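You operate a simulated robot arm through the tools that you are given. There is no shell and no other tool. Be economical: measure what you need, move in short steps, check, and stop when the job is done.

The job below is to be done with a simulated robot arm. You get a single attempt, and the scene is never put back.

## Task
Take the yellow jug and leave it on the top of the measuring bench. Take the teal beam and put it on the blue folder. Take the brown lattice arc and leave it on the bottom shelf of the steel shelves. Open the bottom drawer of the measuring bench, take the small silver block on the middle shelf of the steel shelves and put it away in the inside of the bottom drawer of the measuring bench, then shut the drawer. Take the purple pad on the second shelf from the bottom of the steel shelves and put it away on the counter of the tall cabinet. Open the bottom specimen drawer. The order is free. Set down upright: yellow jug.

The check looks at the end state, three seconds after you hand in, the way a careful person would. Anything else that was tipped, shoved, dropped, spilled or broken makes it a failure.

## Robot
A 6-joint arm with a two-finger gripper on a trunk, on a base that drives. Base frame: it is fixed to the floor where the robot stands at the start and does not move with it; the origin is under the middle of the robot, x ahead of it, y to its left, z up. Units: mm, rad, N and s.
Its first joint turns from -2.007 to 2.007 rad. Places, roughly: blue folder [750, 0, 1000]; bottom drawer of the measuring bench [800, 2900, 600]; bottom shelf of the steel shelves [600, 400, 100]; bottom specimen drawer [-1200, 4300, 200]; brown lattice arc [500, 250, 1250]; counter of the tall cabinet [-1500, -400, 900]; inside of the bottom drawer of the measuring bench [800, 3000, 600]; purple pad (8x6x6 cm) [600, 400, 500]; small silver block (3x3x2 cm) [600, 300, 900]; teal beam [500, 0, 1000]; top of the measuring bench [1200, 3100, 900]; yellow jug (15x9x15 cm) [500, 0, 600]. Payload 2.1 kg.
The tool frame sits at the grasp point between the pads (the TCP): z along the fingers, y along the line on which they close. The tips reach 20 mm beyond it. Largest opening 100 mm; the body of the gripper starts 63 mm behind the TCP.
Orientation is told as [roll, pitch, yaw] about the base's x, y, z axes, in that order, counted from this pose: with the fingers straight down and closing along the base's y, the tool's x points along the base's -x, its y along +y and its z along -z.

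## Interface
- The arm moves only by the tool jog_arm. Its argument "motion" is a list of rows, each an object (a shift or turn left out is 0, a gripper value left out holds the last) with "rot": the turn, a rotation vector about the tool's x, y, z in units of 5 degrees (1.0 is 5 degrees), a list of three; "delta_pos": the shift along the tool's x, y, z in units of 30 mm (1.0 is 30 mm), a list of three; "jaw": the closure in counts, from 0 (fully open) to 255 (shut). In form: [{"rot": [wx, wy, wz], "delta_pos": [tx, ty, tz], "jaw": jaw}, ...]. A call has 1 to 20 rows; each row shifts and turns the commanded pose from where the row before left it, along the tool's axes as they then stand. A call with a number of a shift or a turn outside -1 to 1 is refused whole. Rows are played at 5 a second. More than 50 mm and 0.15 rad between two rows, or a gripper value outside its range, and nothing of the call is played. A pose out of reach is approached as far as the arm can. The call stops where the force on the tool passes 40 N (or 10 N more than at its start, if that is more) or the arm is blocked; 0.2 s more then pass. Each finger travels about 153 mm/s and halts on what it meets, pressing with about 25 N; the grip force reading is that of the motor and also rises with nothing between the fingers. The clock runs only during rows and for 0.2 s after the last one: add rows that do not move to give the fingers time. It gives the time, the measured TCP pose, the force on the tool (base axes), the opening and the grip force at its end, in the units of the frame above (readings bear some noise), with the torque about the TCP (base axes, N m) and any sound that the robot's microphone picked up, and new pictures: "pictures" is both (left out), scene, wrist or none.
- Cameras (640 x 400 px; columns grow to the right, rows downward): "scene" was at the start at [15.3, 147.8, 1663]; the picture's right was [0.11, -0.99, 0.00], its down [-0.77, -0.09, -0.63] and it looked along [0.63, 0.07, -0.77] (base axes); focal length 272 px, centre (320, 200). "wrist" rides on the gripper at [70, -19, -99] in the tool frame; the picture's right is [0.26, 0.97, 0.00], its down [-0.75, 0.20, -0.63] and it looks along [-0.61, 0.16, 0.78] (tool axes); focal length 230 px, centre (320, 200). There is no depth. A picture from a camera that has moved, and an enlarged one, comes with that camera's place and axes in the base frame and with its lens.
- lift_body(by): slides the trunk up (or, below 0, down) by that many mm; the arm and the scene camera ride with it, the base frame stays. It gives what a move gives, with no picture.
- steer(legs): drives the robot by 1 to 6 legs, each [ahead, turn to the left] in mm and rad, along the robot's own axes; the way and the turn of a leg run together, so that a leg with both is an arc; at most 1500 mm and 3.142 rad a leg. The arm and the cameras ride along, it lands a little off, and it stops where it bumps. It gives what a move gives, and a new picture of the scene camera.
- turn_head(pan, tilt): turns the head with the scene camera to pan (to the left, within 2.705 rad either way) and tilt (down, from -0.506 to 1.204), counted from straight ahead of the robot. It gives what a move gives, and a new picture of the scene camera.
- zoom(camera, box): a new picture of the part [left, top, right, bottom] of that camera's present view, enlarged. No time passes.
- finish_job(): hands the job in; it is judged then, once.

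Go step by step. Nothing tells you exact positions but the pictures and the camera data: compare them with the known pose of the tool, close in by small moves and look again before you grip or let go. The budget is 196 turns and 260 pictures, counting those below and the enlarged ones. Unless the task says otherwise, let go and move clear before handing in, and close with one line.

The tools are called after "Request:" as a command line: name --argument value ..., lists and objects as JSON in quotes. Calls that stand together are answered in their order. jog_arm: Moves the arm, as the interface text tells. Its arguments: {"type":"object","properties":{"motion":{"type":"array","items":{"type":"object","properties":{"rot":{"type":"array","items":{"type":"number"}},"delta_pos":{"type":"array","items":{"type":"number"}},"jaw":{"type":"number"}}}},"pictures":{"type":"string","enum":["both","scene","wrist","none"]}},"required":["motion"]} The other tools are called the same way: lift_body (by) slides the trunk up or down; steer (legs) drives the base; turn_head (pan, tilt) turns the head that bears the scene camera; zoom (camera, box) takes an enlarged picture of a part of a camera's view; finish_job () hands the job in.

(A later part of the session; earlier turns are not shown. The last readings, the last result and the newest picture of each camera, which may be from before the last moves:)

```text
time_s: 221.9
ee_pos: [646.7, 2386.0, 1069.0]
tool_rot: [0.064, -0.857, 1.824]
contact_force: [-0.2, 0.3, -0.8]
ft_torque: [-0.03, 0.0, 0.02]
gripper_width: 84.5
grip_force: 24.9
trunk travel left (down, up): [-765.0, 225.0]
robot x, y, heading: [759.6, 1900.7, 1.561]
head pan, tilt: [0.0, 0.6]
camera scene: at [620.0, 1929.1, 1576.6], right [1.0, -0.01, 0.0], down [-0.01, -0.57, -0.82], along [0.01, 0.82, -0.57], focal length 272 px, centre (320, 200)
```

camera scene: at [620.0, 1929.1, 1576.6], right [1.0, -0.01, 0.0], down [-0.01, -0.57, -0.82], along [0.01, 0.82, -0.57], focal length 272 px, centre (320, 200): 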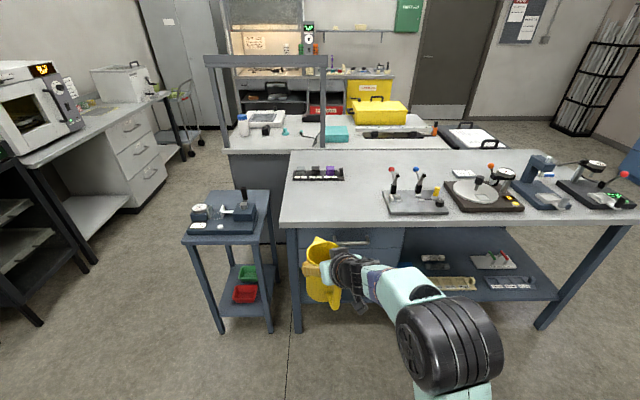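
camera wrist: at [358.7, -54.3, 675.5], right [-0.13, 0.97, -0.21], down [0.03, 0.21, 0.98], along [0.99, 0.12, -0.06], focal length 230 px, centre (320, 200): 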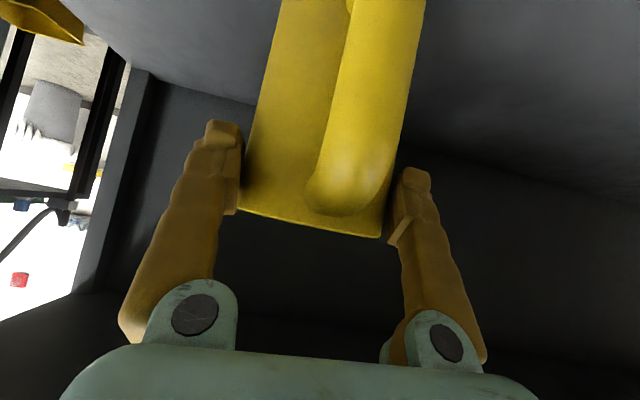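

The bench's free top area is around (700, 2865). First I'll correct the slight roll the bump introduced, so the jug hangs upright.

Request:
jog_arm --motion '[{"rot": [0.5, 0.05, 0]}, {"rot": [0.45, 0.05, 0]}, {"delta_pos": [0, 0, 0]}]'

```text
time_s: 222.7
ee_pos: [647.8, 2387.5, 1068.4]
tool_rot: [-0.02, -0.85, 1.824]
contact_force: [0.1, 0.0, -2.1]
ft_torque: [0.0, -0.01, 0.02]
gripper_width: 84.4
grip_force: 25.5
trunk travel left (down, up): [-765.0, 225.0]
robot x, y, heading: [760.7, 1898.3, 1.555]
head pan, tilt: [0.0, 0.6]
camera scene: at [620.1, 1929.1, 1576.6], right [1.0, -0.01, 0.0], down [-0.01, -0.57, -0.82], along [0.01, 0.82, -0.57], focal length 272 px, centre (320, 200)
camera wrist: at [693.6, 2275.0, 1082.6], right [-0.9, -0.39, -0.21], down [-0.21, -0.03, 0.98], along [-0.39, 0.92, -0.06], focal length 230 px, centre (320, 200)
```

scene: 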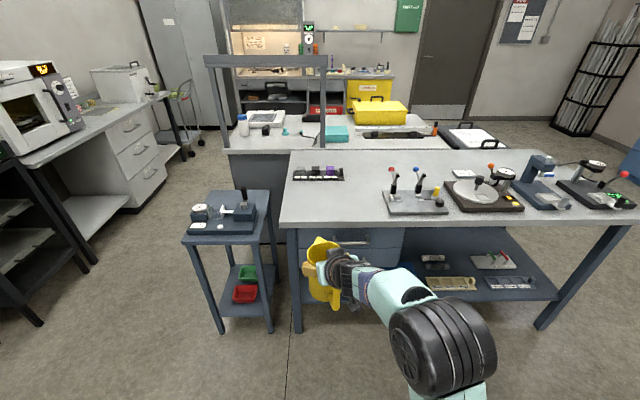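
wrist: 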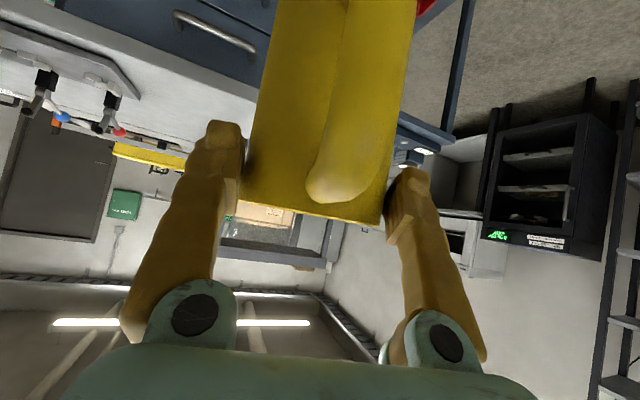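

Upright again. I'll drive ahead 478 mm to bring the jug over the free spot.

Request:
steer --legs '[[478, 0]]'

Request:
jog_arm --motion '[{"delta_pos": [0, 0, 0]}]' --pictures "wrist"

```text
time_s: 225.5
ee_pos: [659.2, 2870.8, 1068.5]
tool_rot: [-0.02, -0.85, 1.817]
contact_force: [-0.3, -0.3, -2.1]
ft_torque: [0.01, 0.02, -0.02]
gripper_width: 84.5
grip_force: 25.4
trunk travel left (down, up): [-765.0, 225.0]
robot x, y, heading: [767.8, 2379.3, 1.552]
head pan, tilt: [0.0, 0.6]
camera scene: at [628.5, 2413.2, 1576.6], right [1.0, -0.02, 0.0], down [-0.01, -0.56, -0.83], along [0.02, 0.82, -0.56], focal length 272 px, centre (320, 200)
```

scene: 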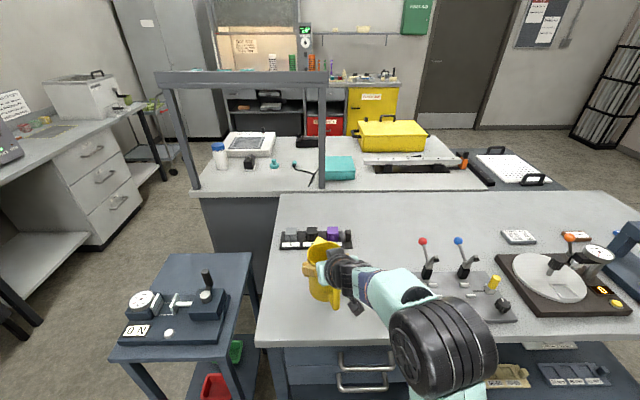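

```text
time_s: 225.9
ee_pos: [659.5, 2870.6, 1067.7]
tool_rot: [-0.019, -0.849, 1.819]
contact_force: [-1.2, -0.7, -1.1]
ft_torque: [0.03, -0.01, 0.03]
gripper_width: 84.5
grip_force: 24.7
trunk travel left (down, up): [-765.0, 225.0]
robot x, y, heading: [766.7, 2384.7, 1.551]
head pan, tilt: [0.0, 0.6]
camera wrist: at [704.2, 2758.7, 1082.7], right [-0.9, -0.39, -0.21], down [-0.21, -0.03, 0.98], along [-0.39, 0.92, -0.06], focal length 230 px, centre (320, 200)
```

wrist: 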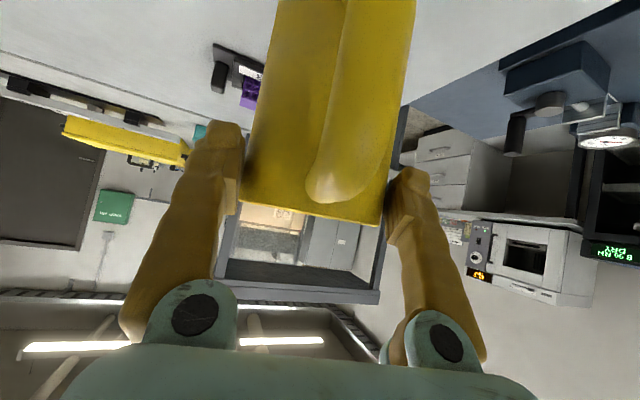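

The jug is over the bench. I'll lower 38 mm by trunk and finish with fine steps.

Request:
lift_body --by -38

Request:
jog_arm --motion '[{"delta_pos": [0.06, 0, 0.053]}, {"delta_pos": [0.06, 0, 0.053]}, {"delta_pos": [0.06, 0, 0.053]}, {"delta_pos": [0.06, 0, 0.053]}, {"delta_pos": [0.06, 0, 0.053]}, {"delta_pos": [0.06, 0, 0.053]}, {"delta_pos": [0.06, 0, 0.053]}, {"delta_pos": [0.06, 0, 0.053]}]' --pictures "none"

```text
time_s: 226.8
ee_pos: [658.2, 2870.9, 1030.9]
tool_rot: [-0.019, -0.848, 1.819]
contact_force: [-0.1, 0.0, -2.1]
ft_torque: [0.0, 0.03, 0.0]
gripper_width: 84.4
grip_force: 25.0
trunk travel left (down, up): [-727.0, 263.0]
robot x, y, heading: [768.5, 2381.3, 1.548]
head pan, tilt: [0.0, 0.6]
```

```text
time_s: 228.6
ee_pos: [657.2, 2871.6, 1009.9]
tool_rot: [-0.019, -0.849, 1.818]
contact_force: [-0.2, 0.6, -2.0]
ft_torque: [-0.02, 0.0, 0.0]
gripper_width: 84.6
grip_force: 24.8
trunk travel left (down, up): [-727.0, 263.0]
robot x, y, heading: [773.3, 2384.2, 1.551]
head pan, tilt: [0.0, 0.6]
```

Request:
jog_arm --motion '[{"delta_pos": [0.06, 0, 0.053]}, {"delta_pos": [0.06, 0, 0.053]}, {"delta_pos": [0.06, 0, 0.053]}, {"delta_pos": [0.06, 0, 0.053]}, {"delta_pos": [0.06, 0, 0.053]}, {"delta_pos": [0.06, 0, 0.053]}, {"delta_pos": [0.06, 0, 0.053]}, {"delta_pos": [0.06, 0, 0.053]}, {"delta_pos": [0.06, 0, 0.053]}, {"delta_pos": [0.06, 0, 0.053]}]'

```text
time_s: 230.8
ee_pos: [657.6, 2871.9, 987.8]
tool_rot: [-0.025, -0.847, 1.817]
contact_force: [-0.3, -0.5, -0.2]
ft_torque: [0.06, 0.03, -0.02]
gripper_width: 6.2
grip_force: 25.0
trunk travel left (down, up): [-727.0, 263.0]
robot x, y, heading: [767.9, 2383.2, 1.551]
head pan, tilt: [0.0, 0.6]
camera scene: at [628.6, 2413.3, 1538.6], right [1.0, -0.02, 0.0], down [-0.01, -0.56, -0.83], along [0.02, 0.82, -0.56], focal length 272 px, centre (320, 200)
camera wrist: at [703.0, 2758.8, 1002.0], right [-0.9, -0.39, -0.21], down [-0.22, -0.02, 0.98], along [-0.38, 0.92, -0.06], focal length 230 px, centre (320, 200)
```

scene: 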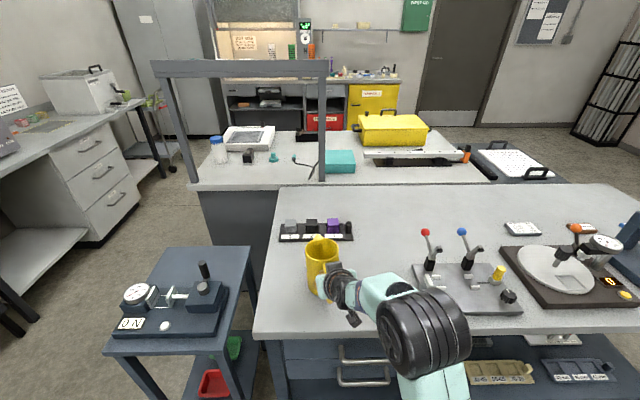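
wrist: 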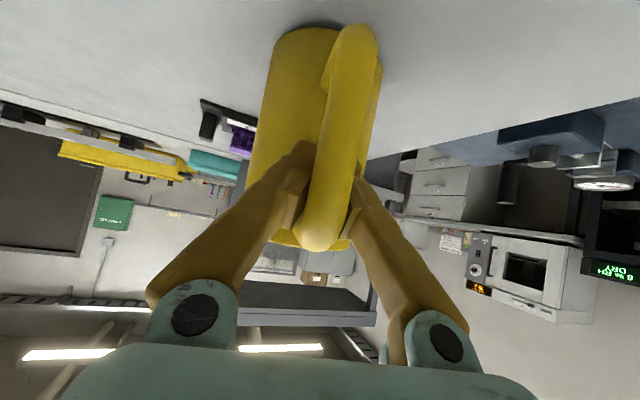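

The jug is standing upright on the bench, but the fingers slid off the body and are now closed near the handle. I'll zoom before doing anything.

Request:
zoom --camera "scene" --box '[260, 200, 400, 330]'

Request:
zoom --camera "wrist" --box '[180, 0, 460, 280]'

```text
3.08 times, centred on (330, 265) of scene
camera zoom: at [628.6, 2413.3, 1538.6], right [1.0, -0.02, 0.0], down [-0.01, -0.56, -0.83], along [0.02, 0.82, -0.56], focal length 836 px, centre (289, 0)
```

zoom: 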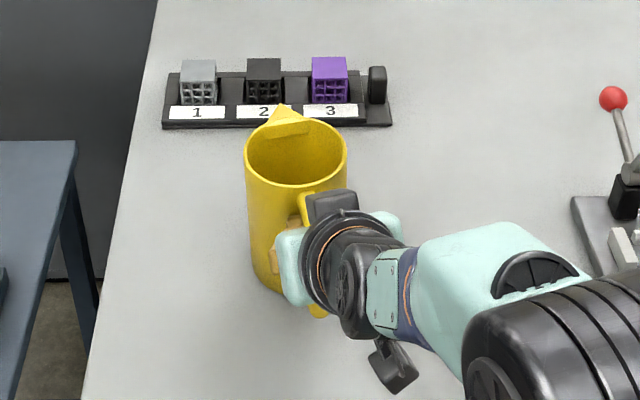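

```text
1.43 times, centred on (320, 140) of wrist
camera zoom: at [703.0, 2758.8, 1002.0], right [-0.9, -0.39, -0.21], down [-0.22, -0.02, 0.98], along [-0.38, 0.92, -0.06], focal length 329 px, centre (320, 286)
```

zoom: 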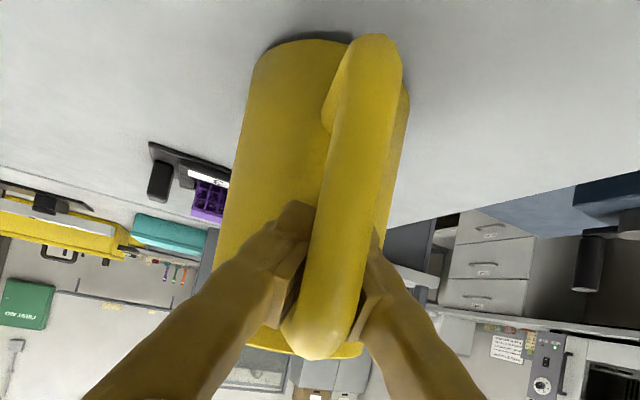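

The jug stands upright and free of the strip, with the fingers straddling the handle. I'll open gently and withdraw along the tool axis.

Request:
jog_arm --motion '[{"jaw": 220}, {"jaw": 190}, {"jaw": 160}, {"jaw": 130}, {"jaw": 100}, {"jaw": 60}, {"jaw": 20}, {"jaw": 0}]' --pictures "wrist"

```text
time_s: 232.6
ee_pos: [658.3, 2870.9, 988.1]
tool_rot: [-0.025, -0.847, 1.818]
contact_force: [0.4, -0.7, 0.1]
ft_torque: [-0.01, 0.01, 0.01]
gripper_width: 99.9
grip_force: 0.0
trunk travel left (down, up): [-727.0, 263.0]
robot x, y, heading: [769.8, 2383.5, 1.551]
head pan, tilt: [0.0, 0.6]
camera wrist: at [703.0, 2759.0, 1002.3], right [-0.9, -0.38, -0.21], down [-0.22, -0.03, 0.98], along [-0.38, 0.92, -0.06], focal length 230 px, centre (320, 200)
```

wrist: 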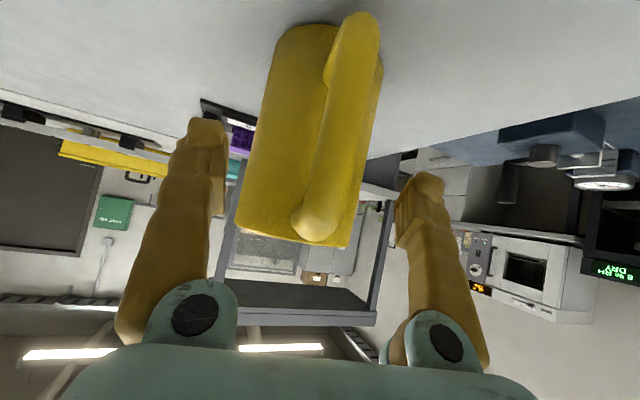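

Free. I'll withdraw and back off.

Request:
jog_arm --motion '[{"delta_pos": [0, 0, -0.5]}, {"delta_pos": [0, 0, -1]}, {"delta_pos": [0, 0, -1]}, {"delta_pos": [-0.5, 0, -0.7]}]' --pictures "none"

Request:
steer --legs '[[-300, 0]]'

Request:
zoom --camera "scene" --box '[220, 160, 440, 330]'

```text
time_s: 233.6
ee_pos: [674.4, 2814.9, 1050.3]
tool_rot: [-0.029, -0.855, 1.821]
contact_force: [0.5, 0.6, 0.0]
ft_torque: [0.05, 0.0, -0.05]
gripper_width: 100.0
grip_force: 0.1
out of reach, approached as far as the arm can: row 4
trunk travel left (down, up): [-727.0, 263.0]
robot x, y, heading: [771.2, 2386.4, 1.549]
head pan, tilt: [0.0, 0.6]
```

```text
time_s: 235.6
ee_pos: [668.9, 2515.3, 1050.6]
tool_rot: [-0.028, -0.85, 1.814]
contact_force: [-0.3, 0.4, -0.3]
ft_torque: [0.0, -0.03, 0.02]
gripper_width: 99.9
grip_force: 0.1
trunk travel left (down, up): [-727.0, 263.0]
robot x, y, heading: [759.7, 2077.3, 1.544]
head pan, tilt: [0.0, 0.6]
camera scene: at [622.2, 2114.8, 1538.6], right [1.0, -0.02, 0.0], down [-0.01, -0.57, -0.82], along [0.02, 0.82, -0.57], focal length 272 px, centre (320, 200)
```

scene: 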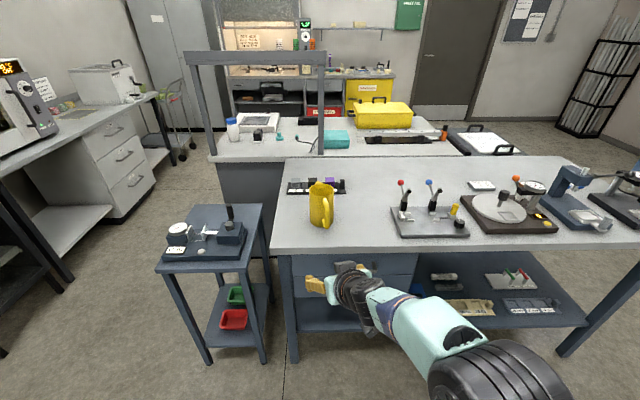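

```text
2.35 times, centred on (330, 245) of scene
camera zoom: at [622.2, 2114.8, 1538.6], right [1.0, -0.02, 0.0], down [-0.01, -0.57, -0.82], along [0.02, 0.82, -0.57], focal length 639 px, centre (296, 94)
```

zoom: 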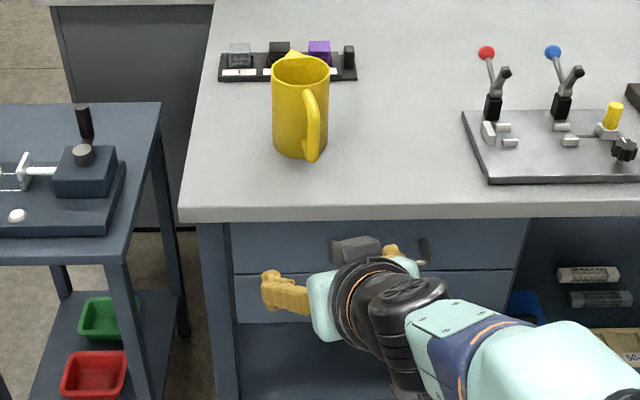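

The jug is safely on the bench. I'll lower the arm to look at the drawers.

Request:
lift_body --by -300

Request:
jog_arm --motion '[{"delta_pos": [0, 0, 0]}]'

```text
time_s: 238.6
ee_pos: [670.6, 2515.3, 750.9]
tool_rot: [-0.027, -0.852, 1.818]
contact_force: [0.9, 0.4, 0.0]
ft_torque: [0.02, -0.01, 0.01]
gripper_width: 100.1
grip_force: 0.1
trunk travel left (down, up): [-427.0, 563.0]
robot x, y, heading: [759.3, 2087.1, 1.547]
head pan, tilt: [0.0, 0.6]
```

```text
time_s: 239.0
ee_pos: [671.1, 2515.0, 750.6]
tool_rot: [-0.029, -0.853, 1.818]
contact_force: [0.5, -0.2, -0.7]
ft_torque: [0.0, 0.02, 0.02]
gripper_width: 100.1
grip_force: 0.0
trunk travel left (down, up): [-427.0, 563.0]
robot x, y, heading: [760.8, 2085.8, 1.546]
head pan, tilt: [0.0, 0.6]
camera scene: at [622.3, 2114.4, 1238.7], right [1.0, -0.02, 0.0], down [-0.01, -0.56, -0.83], along [0.02, 0.82, -0.56], focal length 272 px, centre (320, 200)
camera wrist: at [714.3, 2403.1, 764.5], right [-0.9, -0.38, -0.21], down [-0.22, -0.03, 0.98], along [-0.38, 0.92, -0.06], focal length 230 px, centre (320, 200)
```

scene: 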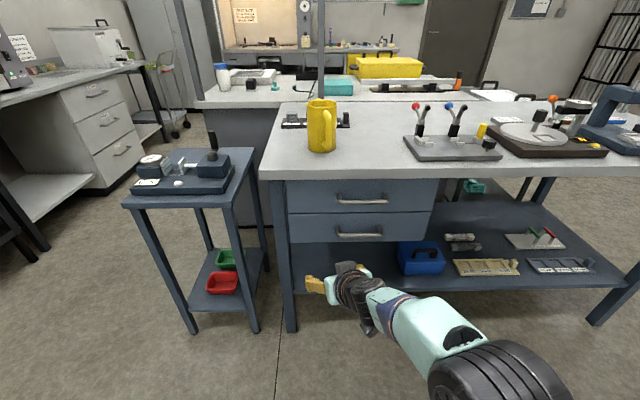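
wrist: 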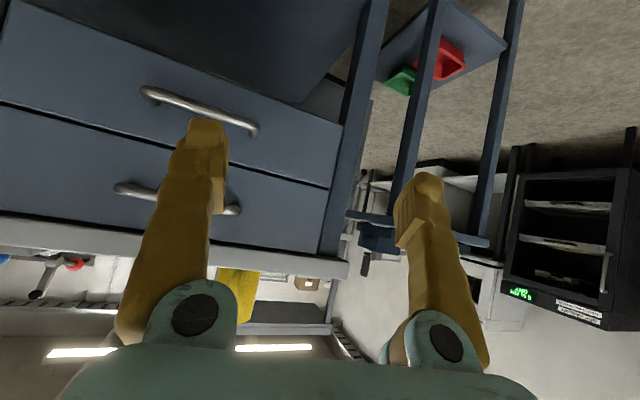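

The bottom drawer's handle is a horizontal bar at about (762, 2762, 660). I'll turn the tool to point level at it, fix the yaw, and roll it 90° so the jaws close vertically.

Request:
jog_arm --motion '[{"rot": [0.72, 0, 0.63]}, {"rot": [0.72, 0, 0.63]}, {"rot": [0.71, 0, 0.63]}, {"rot": [0, -1, 0], "delta_pos": [-0.87, 0, 0]}, {"rot": [0, -1, 0], "delta_pos": [-0.87, 0, 0]}, {"rot": [0, -1, 0], "delta_pos": [-0.87, 0, 0]}, {"rot": [0, -1, 0], "delta_pos": [-0.87, 0, 0]}, {"rot": [0, -1, 0], "delta_pos": [-0.87, 0, 0]}, {"rot": [0, -1, 0], "delta_pos": [-0.87, 0, 0]}, {"rot": [0, -1, 0], "delta_pos": [-0.87, 0, 0]}, {"rot": [0, -1, 0], "delta_pos": [-0.87, 0, 0]}]'

```text
time_s: 241.4
ee_pos: [669.8, 2599.1, 938.3]
tool_rot: [-0.899, -1.547, 2.447]
contact_force: [0.0, -0.2, 0.7]
ft_torque: [0.01, -0.01, 0.0]
gripper_width: 100.1
grip_force: 0.0
trunk travel left (down, up): [-427.0, 563.0]
robot x, y, heading: [763.0, 2085.8, 1.551]
head pan, tilt: [0.0, 0.6]
camera scene: at [622.3, 2114.4, 1238.6], right [1.0, -0.02, 0.0], down [-0.01, -0.56, -0.83], along [0.02, 0.82, -0.56], focal length 272 px, centre (320, 200)
camera wrist: at [686.0, 2499.7, 871.9], right [-0.96, 0.02, -0.27], down [-0.23, -0.61, 0.76], along [-0.15, 0.79, 0.59], focal length 230 px, centre (320, 200)
```

scene: 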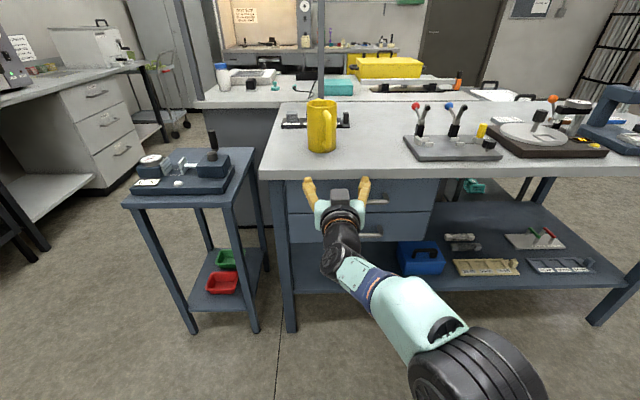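
wrist: 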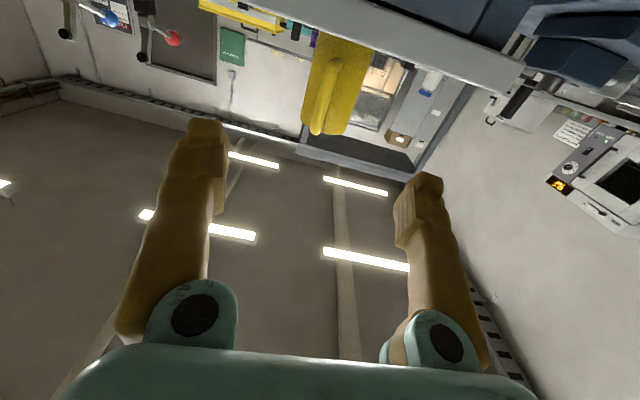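

The tool is level and pointing +y. Now I'll roll it 90°, then lower to handle height.

Request:
jog_arm --motion '[{"rot": [0, 0, 1]}, {"rot": [0, 0, 1]}, {"rot": [0, 0, 1]}, {"rot": [0, 0, 1]}, {"rot": [0, 0, 1]}, {"rot": [0, 0, 1]}, {"rot": [0, 0, 1]}, {"rot": [0, 0, 1]}, {"rot": [0, 0, 1]}, {"rot": [0, 0, 1]}, {"rot": [0, 0, 1]}, {"rot": [0, 0, 1]}, {"rot": [0, 0, 1]}, {"rot": [0, 0, 1]}, {"rot": [0, 0, 1]}, {"rot": [0, 0, 1]}, {"rot": [0, 0, 1]}, {"rot": [0, 0, 1]}]' --pictures "none"

Request:
lift_body --by -275

Request:
jog_arm --motion '[{"delta_pos": [0, 0, 0]}]'

```text
time_s: 245.2
ee_pos: [636.6, 2612.7, 1029.8]
tool_rot: [1.549, -0.017, -0.027]
contact_force: [0.3, 0.5, 0.6]
ft_torque: [0.01, -0.01, 0.03]
gripper_width: 100.0
grip_force: 0.0
out of reach, approached as far as the arm can: row 8, 9, 10, 11, 12, 13, 14, 15, 16, 17, 18
trunk travel left (down, up): [-427.0, 563.0]
robot x, y, heading: [759.1, 2083.9, 1.549]
head pan, tilt: [0.0, 0.6]
```

```text
time_s: 248.0
ee_pos: [635.2, 2613.9, 754.6]
tool_rot: [1.55, -0.018, -0.027]
contact_force: [0.4, -0.3, -0.4]
ft_torque: [-0.03, 0.02, -0.01]
gripper_width: 100.3
grip_force: 0.0
trunk travel left (down, up): [-152.0, 838.0]
robot x, y, heading: [765.5, 2081.8, 1.545]
head pan, tilt: [0.0, 0.6]
```

```text
time_s: 248.4
ee_pos: [636.8, 2612.5, 754.7]
tool_rot: [1.55, -0.018, -0.025]
contact_force: [-0.5, 0.1, 0.1]
ft_torque: [-0.02, 0.02, -0.01]
gripper_width: 100.3
grip_force: 0.0
trunk travel left (down, up): [-152.0, 838.0]
robot x, y, heading: [759.2, 2084.8, 1.549]
head pan, tilt: [0.0, 0.6]
camera scene: at [622.3, 2114.4, 963.7], right [1.0, -0.02, 0.0], down [-0.01, -0.56, -0.83], along [0.02, 0.82, -0.56], focal length 272 px, centre (320, 200)
camera wrist: at [564.1, 2516.5, 737.2], right [-0.28, 0.03, 0.96], down [0.73, -0.64, 0.23], along [0.63, 0.76, 0.16], focal length 230 px, centre (320, 200)
```

scene: 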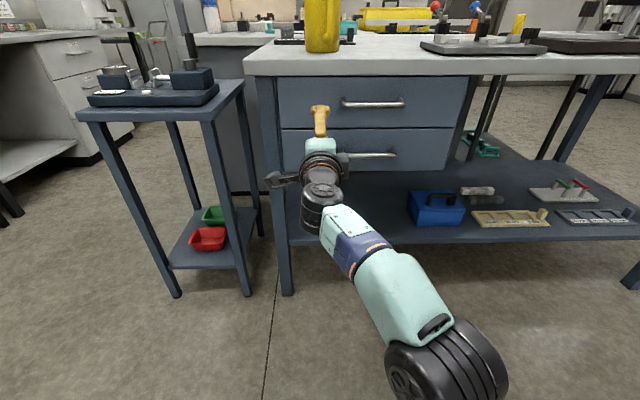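
wrist: 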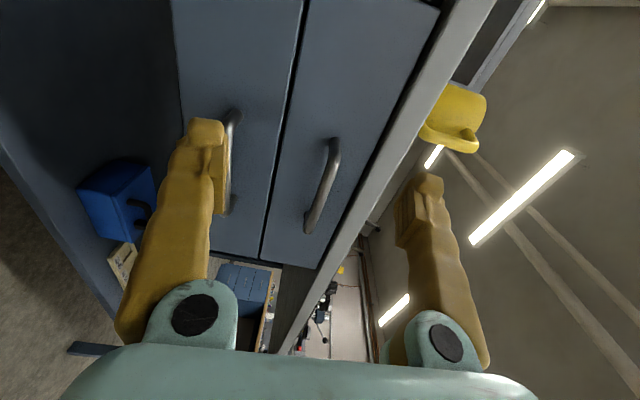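

The orientation is right. I'll lower 94 mm with the trunk and shift right to the handle's middle.

Request:
lift_body --by -94

Request:
jog_arm --motion '[{"delta_pos": [-1, 0, 0]}, {"delta_pos": [-1, 0, 0]}, {"delta_pos": [-1, 0, 0]}, {"delta_pos": [-1, 0, 0]}]'

```text
time_s: 249.7
ee_pos: [636.1, 2612.0, 661.1]
tool_rot: [1.55, -0.02, -0.027]
contact_force: [-0.1, 0.4, -0.1]
ft_torque: [-0.02, 0.02, 0.04]
gripper_width: 99.9
grip_force: 0.1
trunk travel left (down, up): [-58.0, 932.0]
robot x, y, heading: [760.2, 2081.0, 1.548]
head pan, tilt: [0.0, 0.6]
```

```text
time_s: 250.7
ee_pos: [755.7, 2610.4, 664.6]
tool_rot: [1.551, -0.021, -0.024]
contact_force: [0.4, 0.2, -0.3]
ft_torque: [0.03, 0.05, 0.01]
gripper_width: 100.1
grip_force: 0.0
trunk travel left (down, up): [-58.0, 932.0]
robot x, y, heading: [763.0, 2087.4, 1.547]
head pan, tilt: [0.0, 0.6]
camera scene: at [622.3, 2114.4, 869.6], right [1.0, -0.02, 0.0], down [-0.01, -0.56, -0.83], along [0.02, 0.82, -0.56], focal length 272 px, centre (320, 200)
camera wrist: at [683.0, 2513.5, 646.7], right [-0.28, 0.03, 0.96], down [0.73, -0.64, 0.23], along [0.62, 0.76, 0.16], focal length 230 px, centre (320, 200)
```

scene: 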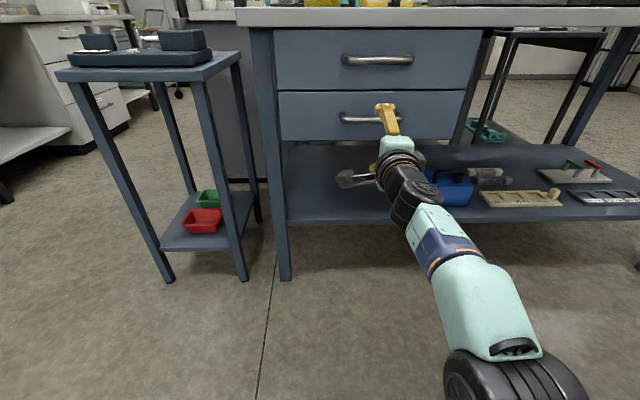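
wrist: 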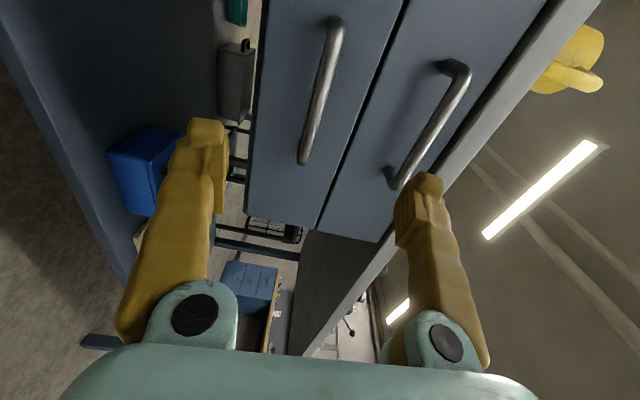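

The handle spans x 689–833, z≈657, y≈2762. I'll drop 6 mm and drive forward 140 mm.

Request:
jog_arm --motion '[{"delta_pos": [0, -0.22, 0]}]' --pictures "none"

Request:
steer --legs '[[138, 0]]'

Request:
jog_arm --motion '[{"delta_pos": [0, 0, 0]}]' --pictures "wrist"

```text
time_s: 251.1
ee_pos: [755.1, 2610.7, 660.5]
tool_rot: [1.546, -0.02, -0.023]
contact_force: [-0.1, 0.9, 0.5]
ft_torque: [0.01, 0.03, 0.04]
gripper_width: 99.9
grip_force: 0.0
trunk travel left (down, up): [-58.0, 932.0]
robot x, y, heading: [761.0, 2084.9, 1.55]
head pan, tilt: [0.0, 0.6]
```

```text
time_s: 252.4
ee_pos: [757.0, 2749.0, 660.0]
tool_rot: [1.543, -0.019, -0.025]
contact_force: [-0.9, 0.2, 0.0]
ft_torque: [-0.02, -0.01, -0.02]
gripper_width: 100.1
grip_force: 0.0
trunk travel left (down, up): [-58.0, 932.0]
robot x, y, heading: [763.6, 2224.2, 1.551]
head pan, tilt: [0.0, 0.6]
camera scene: at [625.3, 2252.5, 869.6], right [1.0, -0.02, 0.0], down [-0.01, -0.56, -0.83], along [0.02, 0.82, -0.56], focal length 272 px, centre (320, 200)
```

scene: 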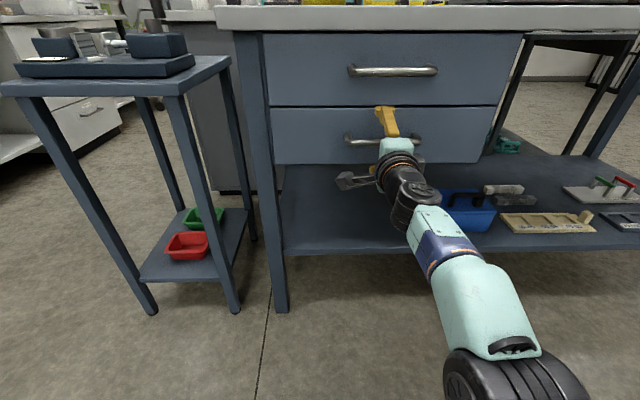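

```text
time_s: 252.8
ee_pos: [757.6, 2749.2, 660.0]
tool_rot: [1.546, -0.019, -0.024]
contact_force: [0.0, -0.1, -0.2]
ft_torque: [-0.01, -0.01, -0.03]
gripper_width: 100.0
grip_force: 0.1
trunk travel left (down, up): [-58.0, 932.0]
robot x, y, heading: [765.2, 2226.5, 1.549]
head pan, tilt: [0.0, 0.6]
camera wrist: at [685.3, 2652.7, 643.1], right [-0.28, 0.03, 0.96], down [0.73, -0.64, 0.23], along [0.62, 0.77, 0.15], focal length 230 px, centre (320, 200)
```

wrist: 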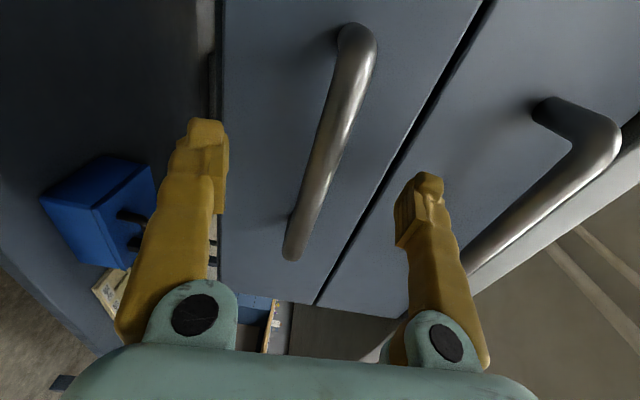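

The handle is between the fingers. I'll advance 9 mm and close.

Request:
jog_arm --motion '[{"delta_pos": [0, 0, 0.3]}, {"jaw": 120}, {"jaw": 200}, {"jaw": 255}, {"jaw": 255}]' --pictures "wrist"

```text
time_s: 254.0
ee_pos: [757.3, 2758.9, 656.9]
tool_rot: [1.545, -0.016, -0.022]
contact_force: [0.6, -2.3, -4.0]
ft_torque: [-0.05, 0.56, -0.06]
gripper_width: 8.5
grip_force: 36.2
trunk travel left (down, up): [-58.0, 932.0]
robot x, y, heading: [765.1, 2222.8, 1.553]
head pan, tilt: [0.0, 0.6]
camera wrist: at [685.2, 2662.3, 641.7], right [-0.27, 0.03, 0.96], down [0.73, -0.64, 0.23], along [0.62, 0.77, 0.15], focal length 230 px, centre (320, 200)
```

wrist: 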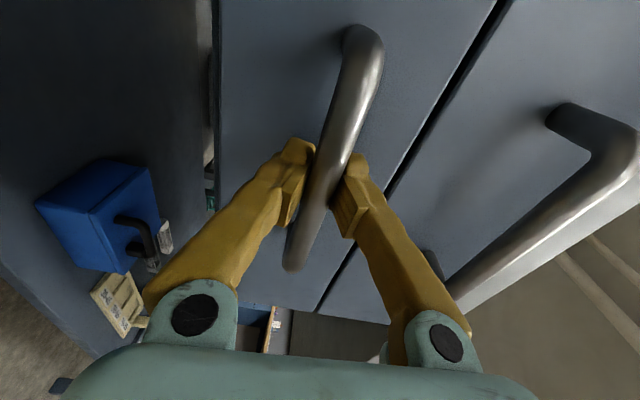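

Handle gripped. I'll pull by driving back 150 mm first.

Request:
steer --legs '[[-150, 0]]'

```text
time_s: 255.4
ee_pos: [756.5, 2605.2, 656.9]
tool_rot: [1.542, -0.017, -0.026]
contact_force: [18.9, -1.7, -5.5]
ft_torque: [-0.03, 0.37, -0.65]
gripper_width: 8.2
grip_force: 35.8
trunk travel left (down, up): [-58.0, 932.0]
robot x, y, heading: [761.3, 2068.9, 1.549]
head pan, tilt: [0.0, 0.6]
camera scene: at [624.9, 2099.2, 870.1], right [1.0, -0.02, 0.0], down [-0.02, -0.57, -0.82], along [0.02, 0.82, -0.57], focal length 272 px, centre (320, 200)
```

scene: 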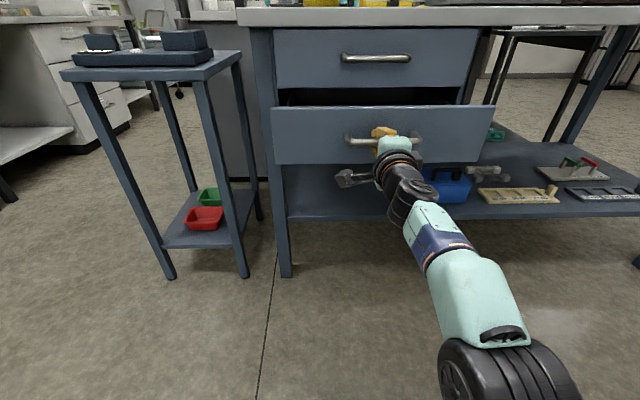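

The drawer is coming out. I'll pull another 110 mm.

Request:
steer --legs '[[-110, 0]]'

```text
time_s: 256.6
ee_pos: [756.3, 2491.4, 658.4]
tool_rot: [1.544, -0.012, -0.032]
contact_force: [22.8, -1.1, -3.1]
ft_torque: [-0.01, 0.36, -0.36]
gripper_width: 7.9
grip_force: 35.7
trunk travel left (down, up): [-58.0, 932.0]
robot x, y, heading: [758.1, 1951.8, 1.543]
head pan, tilt: [0.0, 0.6]
camera scene: at [623.2, 1986.9, 870.3], right [1.0, -0.03, 0.0], down [-0.02, -0.57, -0.82], along [0.02, 0.82, -0.57], focal length 272 px, centre (320, 200)
```

scene: 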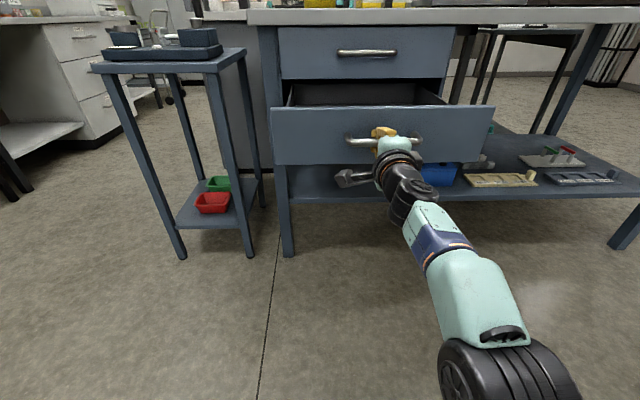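

The drawer is open about 265 mm. I'll release and back off.

Request:
jog_arm --motion '[{"jaw": 220}, {"jaw": 180}, {"jaw": 100}, {"jaw": 0}, {"delta_pos": [0, 0, -0.8]}, {"delta_pos": [0, 0, -0.8]}]' --pictures "none"

Request:
steer --legs '[[-120, 0]]'

Request:
lift_body --by 400

Request:
turn_head --pan 0.0 --tilt 0.7

```text
time_s: 258.0
ee_pos: [752.8, 2444.6, 663.2]
tool_rot: [1.539, -0.018, -0.032]
contact_force: [-0.6, -0.1, 0.3]
ft_torque: [-0.02, 0.0, 0.01]
gripper_width: 100.2
grip_force: 0.1
trunk travel left (down, up): [-58.0, 932.0]
robot x, y, heading: [755.9, 1955.2, 1.546]
head pan, tilt: [0.0, 0.6]
```

```text
time_s: 259.2
ee_pos: [751.3, 2324.5, 662.3]
tool_rot: [1.537, -0.02, -0.034]
contact_force: [-0.4, 0.2, -0.5]
ft_torque: [-0.03, -0.01, -0.02]
gripper_width: 99.9
grip_force: 0.0
trunk travel left (down, up): [-58.0, 932.0]
robot x, y, heading: [759.5, 1835.1, 1.54]
head pan, tilt: [0.0, 0.6]
camera scene: at [616.4, 1867.0, 869.6], right [1.0, -0.03, 0.0], down [-0.02, -0.56, -0.83], along [0.02, 0.82, -0.56], focal length 272 px, centre (320, 200)
```

scene: 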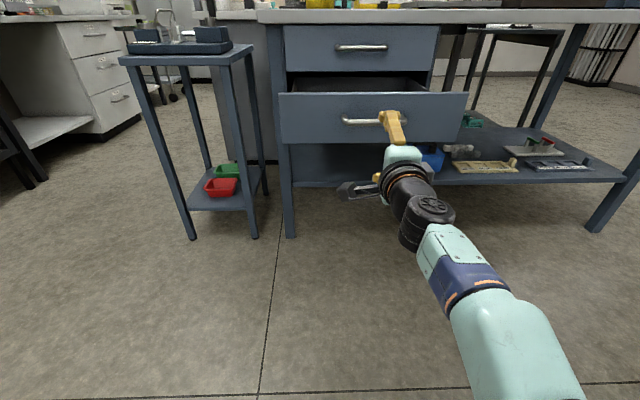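

```text
time_s: 263.0
ee_pos: [751.5, 2325.1, 1062.0]
tool_rot: [1.538, -0.019, -0.032]
contact_force: [0.3, 1.0, -0.9]
ft_torque: [-0.03, -0.02, 0.01]
gripper_width: 100.0
grip_force: 0.0
trunk travel left (down, up): [-458.0, 532.0]
robot x, y, heading: [752.8, 1836.1, 1.543]
head pan, tilt: [0.0, 0.6]
```

```text
time_s: 263.7
ee_pos: [751.4, 2323.6, 1061.2]
tool_rot: [1.539, -0.02, -0.032]
contact_force: [0.6, -0.2, -0.1]
ft_torque: [0.0, -0.01, 0.05]
gripper_width: 99.9
grip_force: 0.0
trunk travel left (down, up): [-458.0, 532.0]
robot x, y, heading: [754.6, 1839.7, 1.543]
head pan, tilt: [0.0, 0.7]
camera scene: at [616.3, 1863.5, 1261.0], right [1.0, -0.03, 0.0], down [-0.02, -0.64, -0.77], along [0.02, 0.76, -0.64], focal length 272 px, centre (320, 200)
```

scene: 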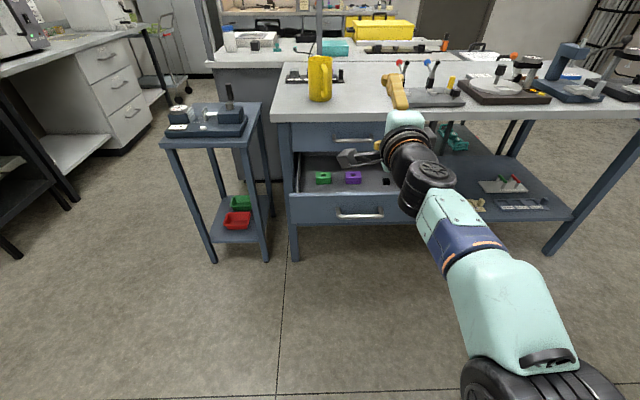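

Drawer open, with small blocks inside. Now for the silver block: I'll restore the tool to the forward-pitched grasp pose.

Request:
jog_arm --motion '[{"rot": [0, 0, -1]}, {"rot": [0, 0, -1]}, {"rot": [0, 0, -1]}, {"rot": [0, 0, -1]}, {"rot": [0, 0, -1]}, {"rot": [0, 0, -1]}, {"rot": [0, 0, -1]}, {"rot": [0, 0, -1]}, {"rot": [0, 0, -1]}, {"rot": [0, 0, -1]}, {"rot": [0, 0, -1]}, {"rot": [0, 0, -1]}, {"rot": [0, 0, -1]}, {"rot": [0, 0, -1]}, {"rot": [0, 0, -1]}, {"rot": [0, 0, -1]}, {"rot": [0, 0, -1]}, {"rot": [0, 0, -1]}]' --pictures "none"

Request:
jog_arm --motion '[{"rot": [0, 1, 0], "delta_pos": [0.8, 0, 0]}, {"rot": [0, 1, 0], "delta_pos": [0.8, 0, 0]}, {"rot": [0, 1, 0], "delta_pos": [0.8, 0, 0]}, {"rot": [0, 1, 0], "delta_pos": [0.8, 0, 0]}, {"rot": [0, 1, 0], "delta_pos": [0.8, 0, 0]}, {"rot": [0, 1, 0], "delta_pos": [0.8, 0, 0]}, {"rot": [0, 1, 0], "delta_pos": [0.8, 0, 0]}, {"rot": [0, 1, 0], "delta_pos": [0.8, 0, 0]}]' --pictures "none"

```text
time_s: 267.5
ee_pos: [750.1, 2324.1, 1062.8]
tool_rot: [-0.549, -1.533, 2.086]
contact_force: [0.3, -0.1, -0.3]
ft_torque: [0.04, -0.03, 0.0]
gripper_width: 99.9
grip_force: 0.2
trunk travel left (down, up): [-458.0, 532.0]
robot x, y, heading: [755.6, 1833.1, 1.548]
head pan, tilt: [0.0, 0.7]
```

```text
time_s: 269.3
ee_pos: [752.1, 2261.1, 884.4]
tool_rot: [-0.029, -0.839, 1.559]
contact_force: [0.4, 0.0, 0.7]
ft_torque: [0.01, -0.03, 0.01]
gripper_width: 99.9
grip_force: 0.1
trunk travel left (down, up): [-458.0, 532.0]
robot x, y, heading: [756.8, 1836.6, 1.545]
head pan, tilt: [0.0, 0.7]
```

The arm is neat again. I'll drive back round to the shelves, to face the block at y≈339.

Request:
steer --legs '[[0, 1.597], [1080, 0], [0, 1.57], [1500, 0], [0, 1.57]]'

```text
time_s: 293.4
ee_pos: [90.3, 339.3, 884.0]
tool_rot: [-0.028, -0.838, 0.002]
contact_force: [-0.7, 0.0, 0.7]
ft_torque: [-0.03, -0.02, 0.02]
gripper_width: 100.0
grip_force: 0.0
trunk travel left (down, up): [-458.0, 532.0]
robot x, y, heading: [-338.6, 328.1, -0.015]
head pan, tilt: [0.0, 0.7]
camera scene: at [-308.7, 467.9, 1261.0], right [-0.01, -1.0, 0.0], down [-0.64, 0.01, -0.76], along [0.76, -0.01, -0.64], focal length 272 px, centre (320, 200)
```

scene: 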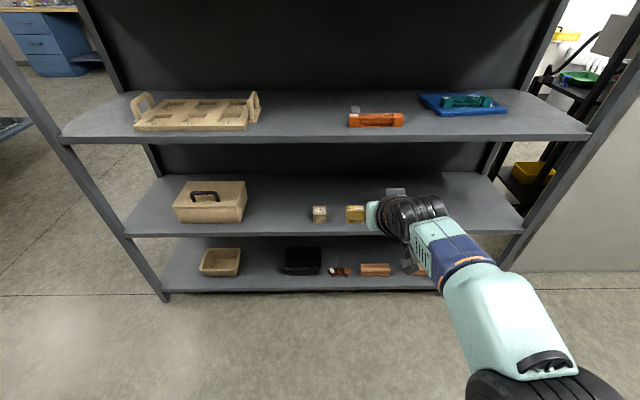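

I'm facing the block. I'll raise 110 mm and drive closer for a wrist look.

Request:
lift_body --by 110

Request:
steer --legs '[[270, 0.015]]'

Request:
jog_arm --motion '[{"delta_pos": [0, 0, 0]}]' --pictures "wrist"

Request:
zoom --camera "wrist" --box '[220, 40, 460, 200]'

```text
time_s: 294.8
ee_pos: [91.0, 338.5, 994.6]
tool_rot: [-0.028, -0.839, 0.001]
contact_force: [-0.2, -1.4, -0.4]
ft_torque: [0.03, 0.02, -0.05]
gripper_width: 100.1
grip_force: 0.0
trunk travel left (down, up): [-568.0, 422.0]
robot x, y, heading: [-335.9, 331.8, -0.009]
head pan, tilt: [0.0, 0.7]
```

```text
time_s: 296.8
ee_pos: [363.2, 343.7, 994.7]
tool_rot: [-0.027, -0.84, 0.015]
contact_force: [-0.5, -0.7, -0.4]
ft_torque: [0.01, 0.02, 0.01]
gripper_width: 100.1
grip_force: 0.1
trunk travel left (down, up): [-568.0, 422.0]
robot x, y, heading: [-66.0, 327.2, -0.007]
head pan, tilt: [0.0, 0.7]
camera scene: at [-37.2, 466.2, 1371.0], right [0.0, -1.0, 0.0], down [-0.64, 0.0, -0.76], along [0.76, 0.0, -0.64], focal length 272 px, centre (320, 200)
```

scene: 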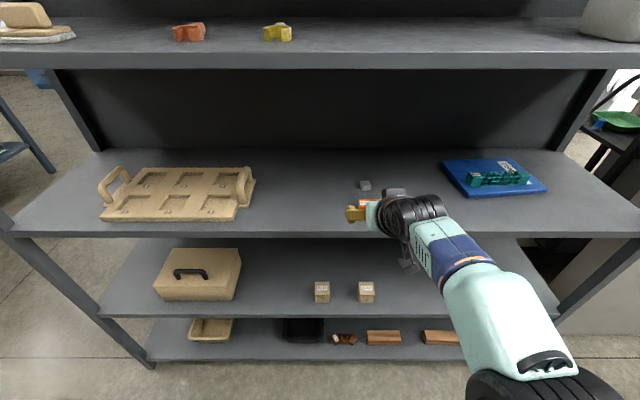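

```text
time_s: 297.2
ee_pos: [364.9, 343.4, 994.7]
tool_rot: [-0.029, -0.842, 0.016]
contact_force: [-0.8, 0.1, 0.3]
ft_torque: [0.0, 0.01, -0.04]
gripper_width: 100.1
grip_force: 0.1
trunk travel left (down, up): [-568.0, 422.0]
robot x, y, heading: [-61.6, 326.7, -0.0]
head pan, tilt: [0.0, 0.7]
camera wrist: at [243.2, 326.8, 1009.8], right [-0.17, 0.96, -0.21], down [0.03, 0.22, 0.98], along [0.99, 0.16, -0.07], focal length 230 px, centre (320, 200)
```

wrist: 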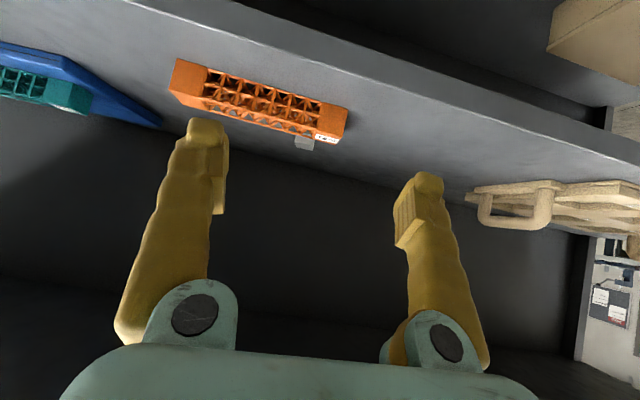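

```text
2.50 times, centred on (340, 120) of wrist
camera zoom: at [243.2, 326.8, 1009.8], right [-0.17, 0.96, -0.21], down [0.03, 0.22, 0.98], along [0.99, 0.16, -0.07], focal length 575 px, centre (270, 400)
```

zoom: 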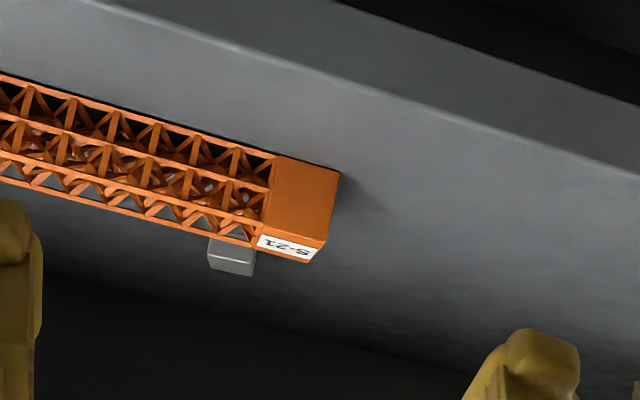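

The block is at (568, 341). I'll extend the arm 80 mm and drive in 123 mm, above the orange beam.

Request:
jog_arm --motion '[{"delta_pos": [-0.89, 0, 0.99]}, {"delta_pos": [-0.89, 0, 0.99]}]' --pictures "none"

Request:
steer --legs '[[118, 0]]'

Request:
jog_arm --motion '[{"delta_pos": [0, 0, 0], "jaw": 76}, {"delta_pos": [0, 0, 0]}]' --pictures "wrist"

```text
time_s: 297.8
ee_pos: [443.4, 342.6, 995.0]
tool_rot: [-0.028, -0.84, 0.016]
contact_force: [0.2, 1.0, 0.5]
ft_torque: [0.0, 0.02, 0.01]
gripper_width: 100.0
grip_force: 0.1
trunk travel left (down, up): [-568.0, 422.0]
robot x, y, heading: [-63.9, 323.8, 0.005]
head pan, tilt: [0.0, 0.7]
```

```text
time_s: 299.0
ee_pos: [563.0, 341.1, 994.4]
tool_rot: [-0.029, -0.839, 0.016]
contact_force: [-0.1, -0.1, 0.0]
ft_torque: [0.0, -0.02, 0.03]
gripper_width: 100.0
grip_force: 0.0
trunk travel left (down, up): [-568.0, 422.0]
robot x, y, heading: [57.3, 327.4, -0.002]
head pan, tilt: [0.0, 0.7]
camera scene: at [82.5, 466.2, 1371.0], right [0.0, -1.0, 0.0], down [-0.64, 0.0, -0.76], along [0.76, 0.0, -0.64], focal length 272 px, centre (320, 200)
```

scene: 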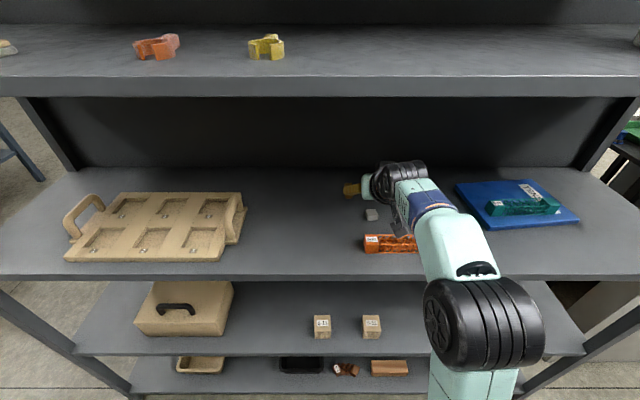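

```text
time_s: 299.6
ee_pos: [562.6, 342.1, 995.5]
tool_rot: [-0.029, -0.841, 0.017]
contact_force: [0.2, 0.1, 0.1]
ft_torque: [-0.01, -0.01, -0.02]
gripper_width: 70.2
grip_force: 0.1
trunk travel left (down, up): [-568.0, 422.0]
robot x, y, heading: [58.2, 328.6, 0.0]
head pan, tilt: [0.0, 0.7]
camera wrist: at [441.3, 325.2, 1009.9], right [-0.17, 0.96, -0.21], down [0.03, 0.22, 0.98], along [0.99, 0.16, -0.07], focal length 230 px, centre (320, 200)
```

wrist: 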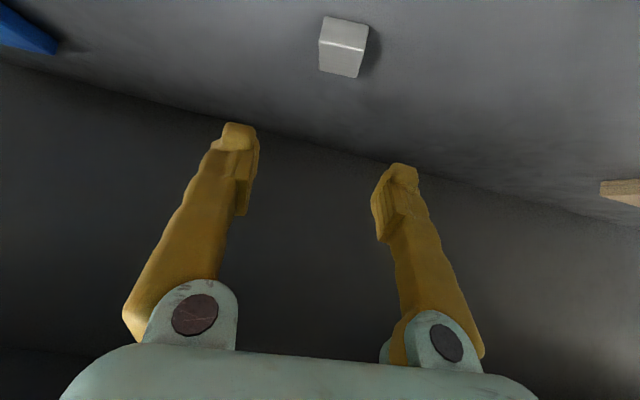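

Aligned: block at (568, 341). I'll lower 58 mm by trunk, then finish by touch.

Request:
lift_body --by -58

Request:
jog_arm --motion '[{"delta_pos": [0.05, 0, 0.045]}, {"delta_pos": [0.05, 0, 0.045]}, {"delta_pos": [0.05, 0, 0.045]}, {"delta_pos": [0.05, 0, 0.045]}, {"delta_pos": [0.05, 0, 0.045]}, {"delta_pos": [0.05, 0, 0.045]}, {"delta_pos": [0.05, 0, 0.045]}, {"delta_pos": [0.05, 0, 0.045]}]' --pictures "wrist"

```text
time_s: 300.6
ee_pos: [561.8, 341.9, 937.0]
tool_rot: [-0.028, -0.841, 0.015]
contact_force: [1.3, 0.0, -0.4]
ft_torque: [0.03, 0.03, 0.03]
gripper_width: 70.1
grip_force: 0.0
trunk travel left (down, up): [-510.0, 480.0]
robot x, y, heading: [57.3, 323.0, 0.0]
head pan, tilt: [0.0, 0.7]
```

```text
time_s: 302.4
ee_pos: [562.7, 341.0, 921.3]
tool_rot: [-0.028, -0.844, 0.014]
contact_force: [1.6, -0.5, 4.2]
ft_torque: [0.15, -0.02, -0.06]
gripper_width: 70.1
grip_force: 0.1
trunk travel left (down, up): [-510.0, 480.0]
robot x, y, heading: [58.6, 331.3, -0.0]
head pan, tilt: [0.0, 0.7]
camera wrist: at [441.6, 324.8, 936.8], right [-0.17, 0.96, -0.21], down [0.03, 0.22, 0.98], along [0.99, 0.16, -0.07], focal length 230 px, centre (320, 200)
```

wrist: 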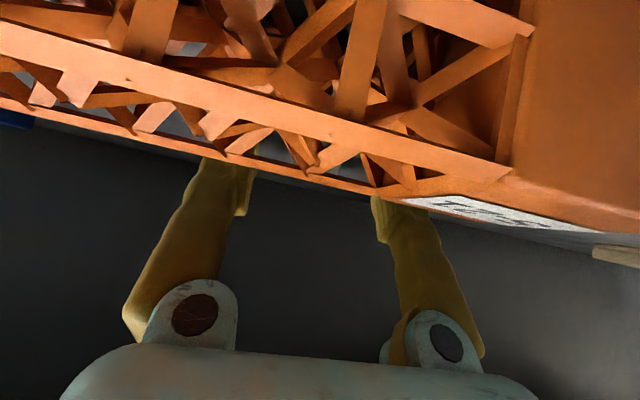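

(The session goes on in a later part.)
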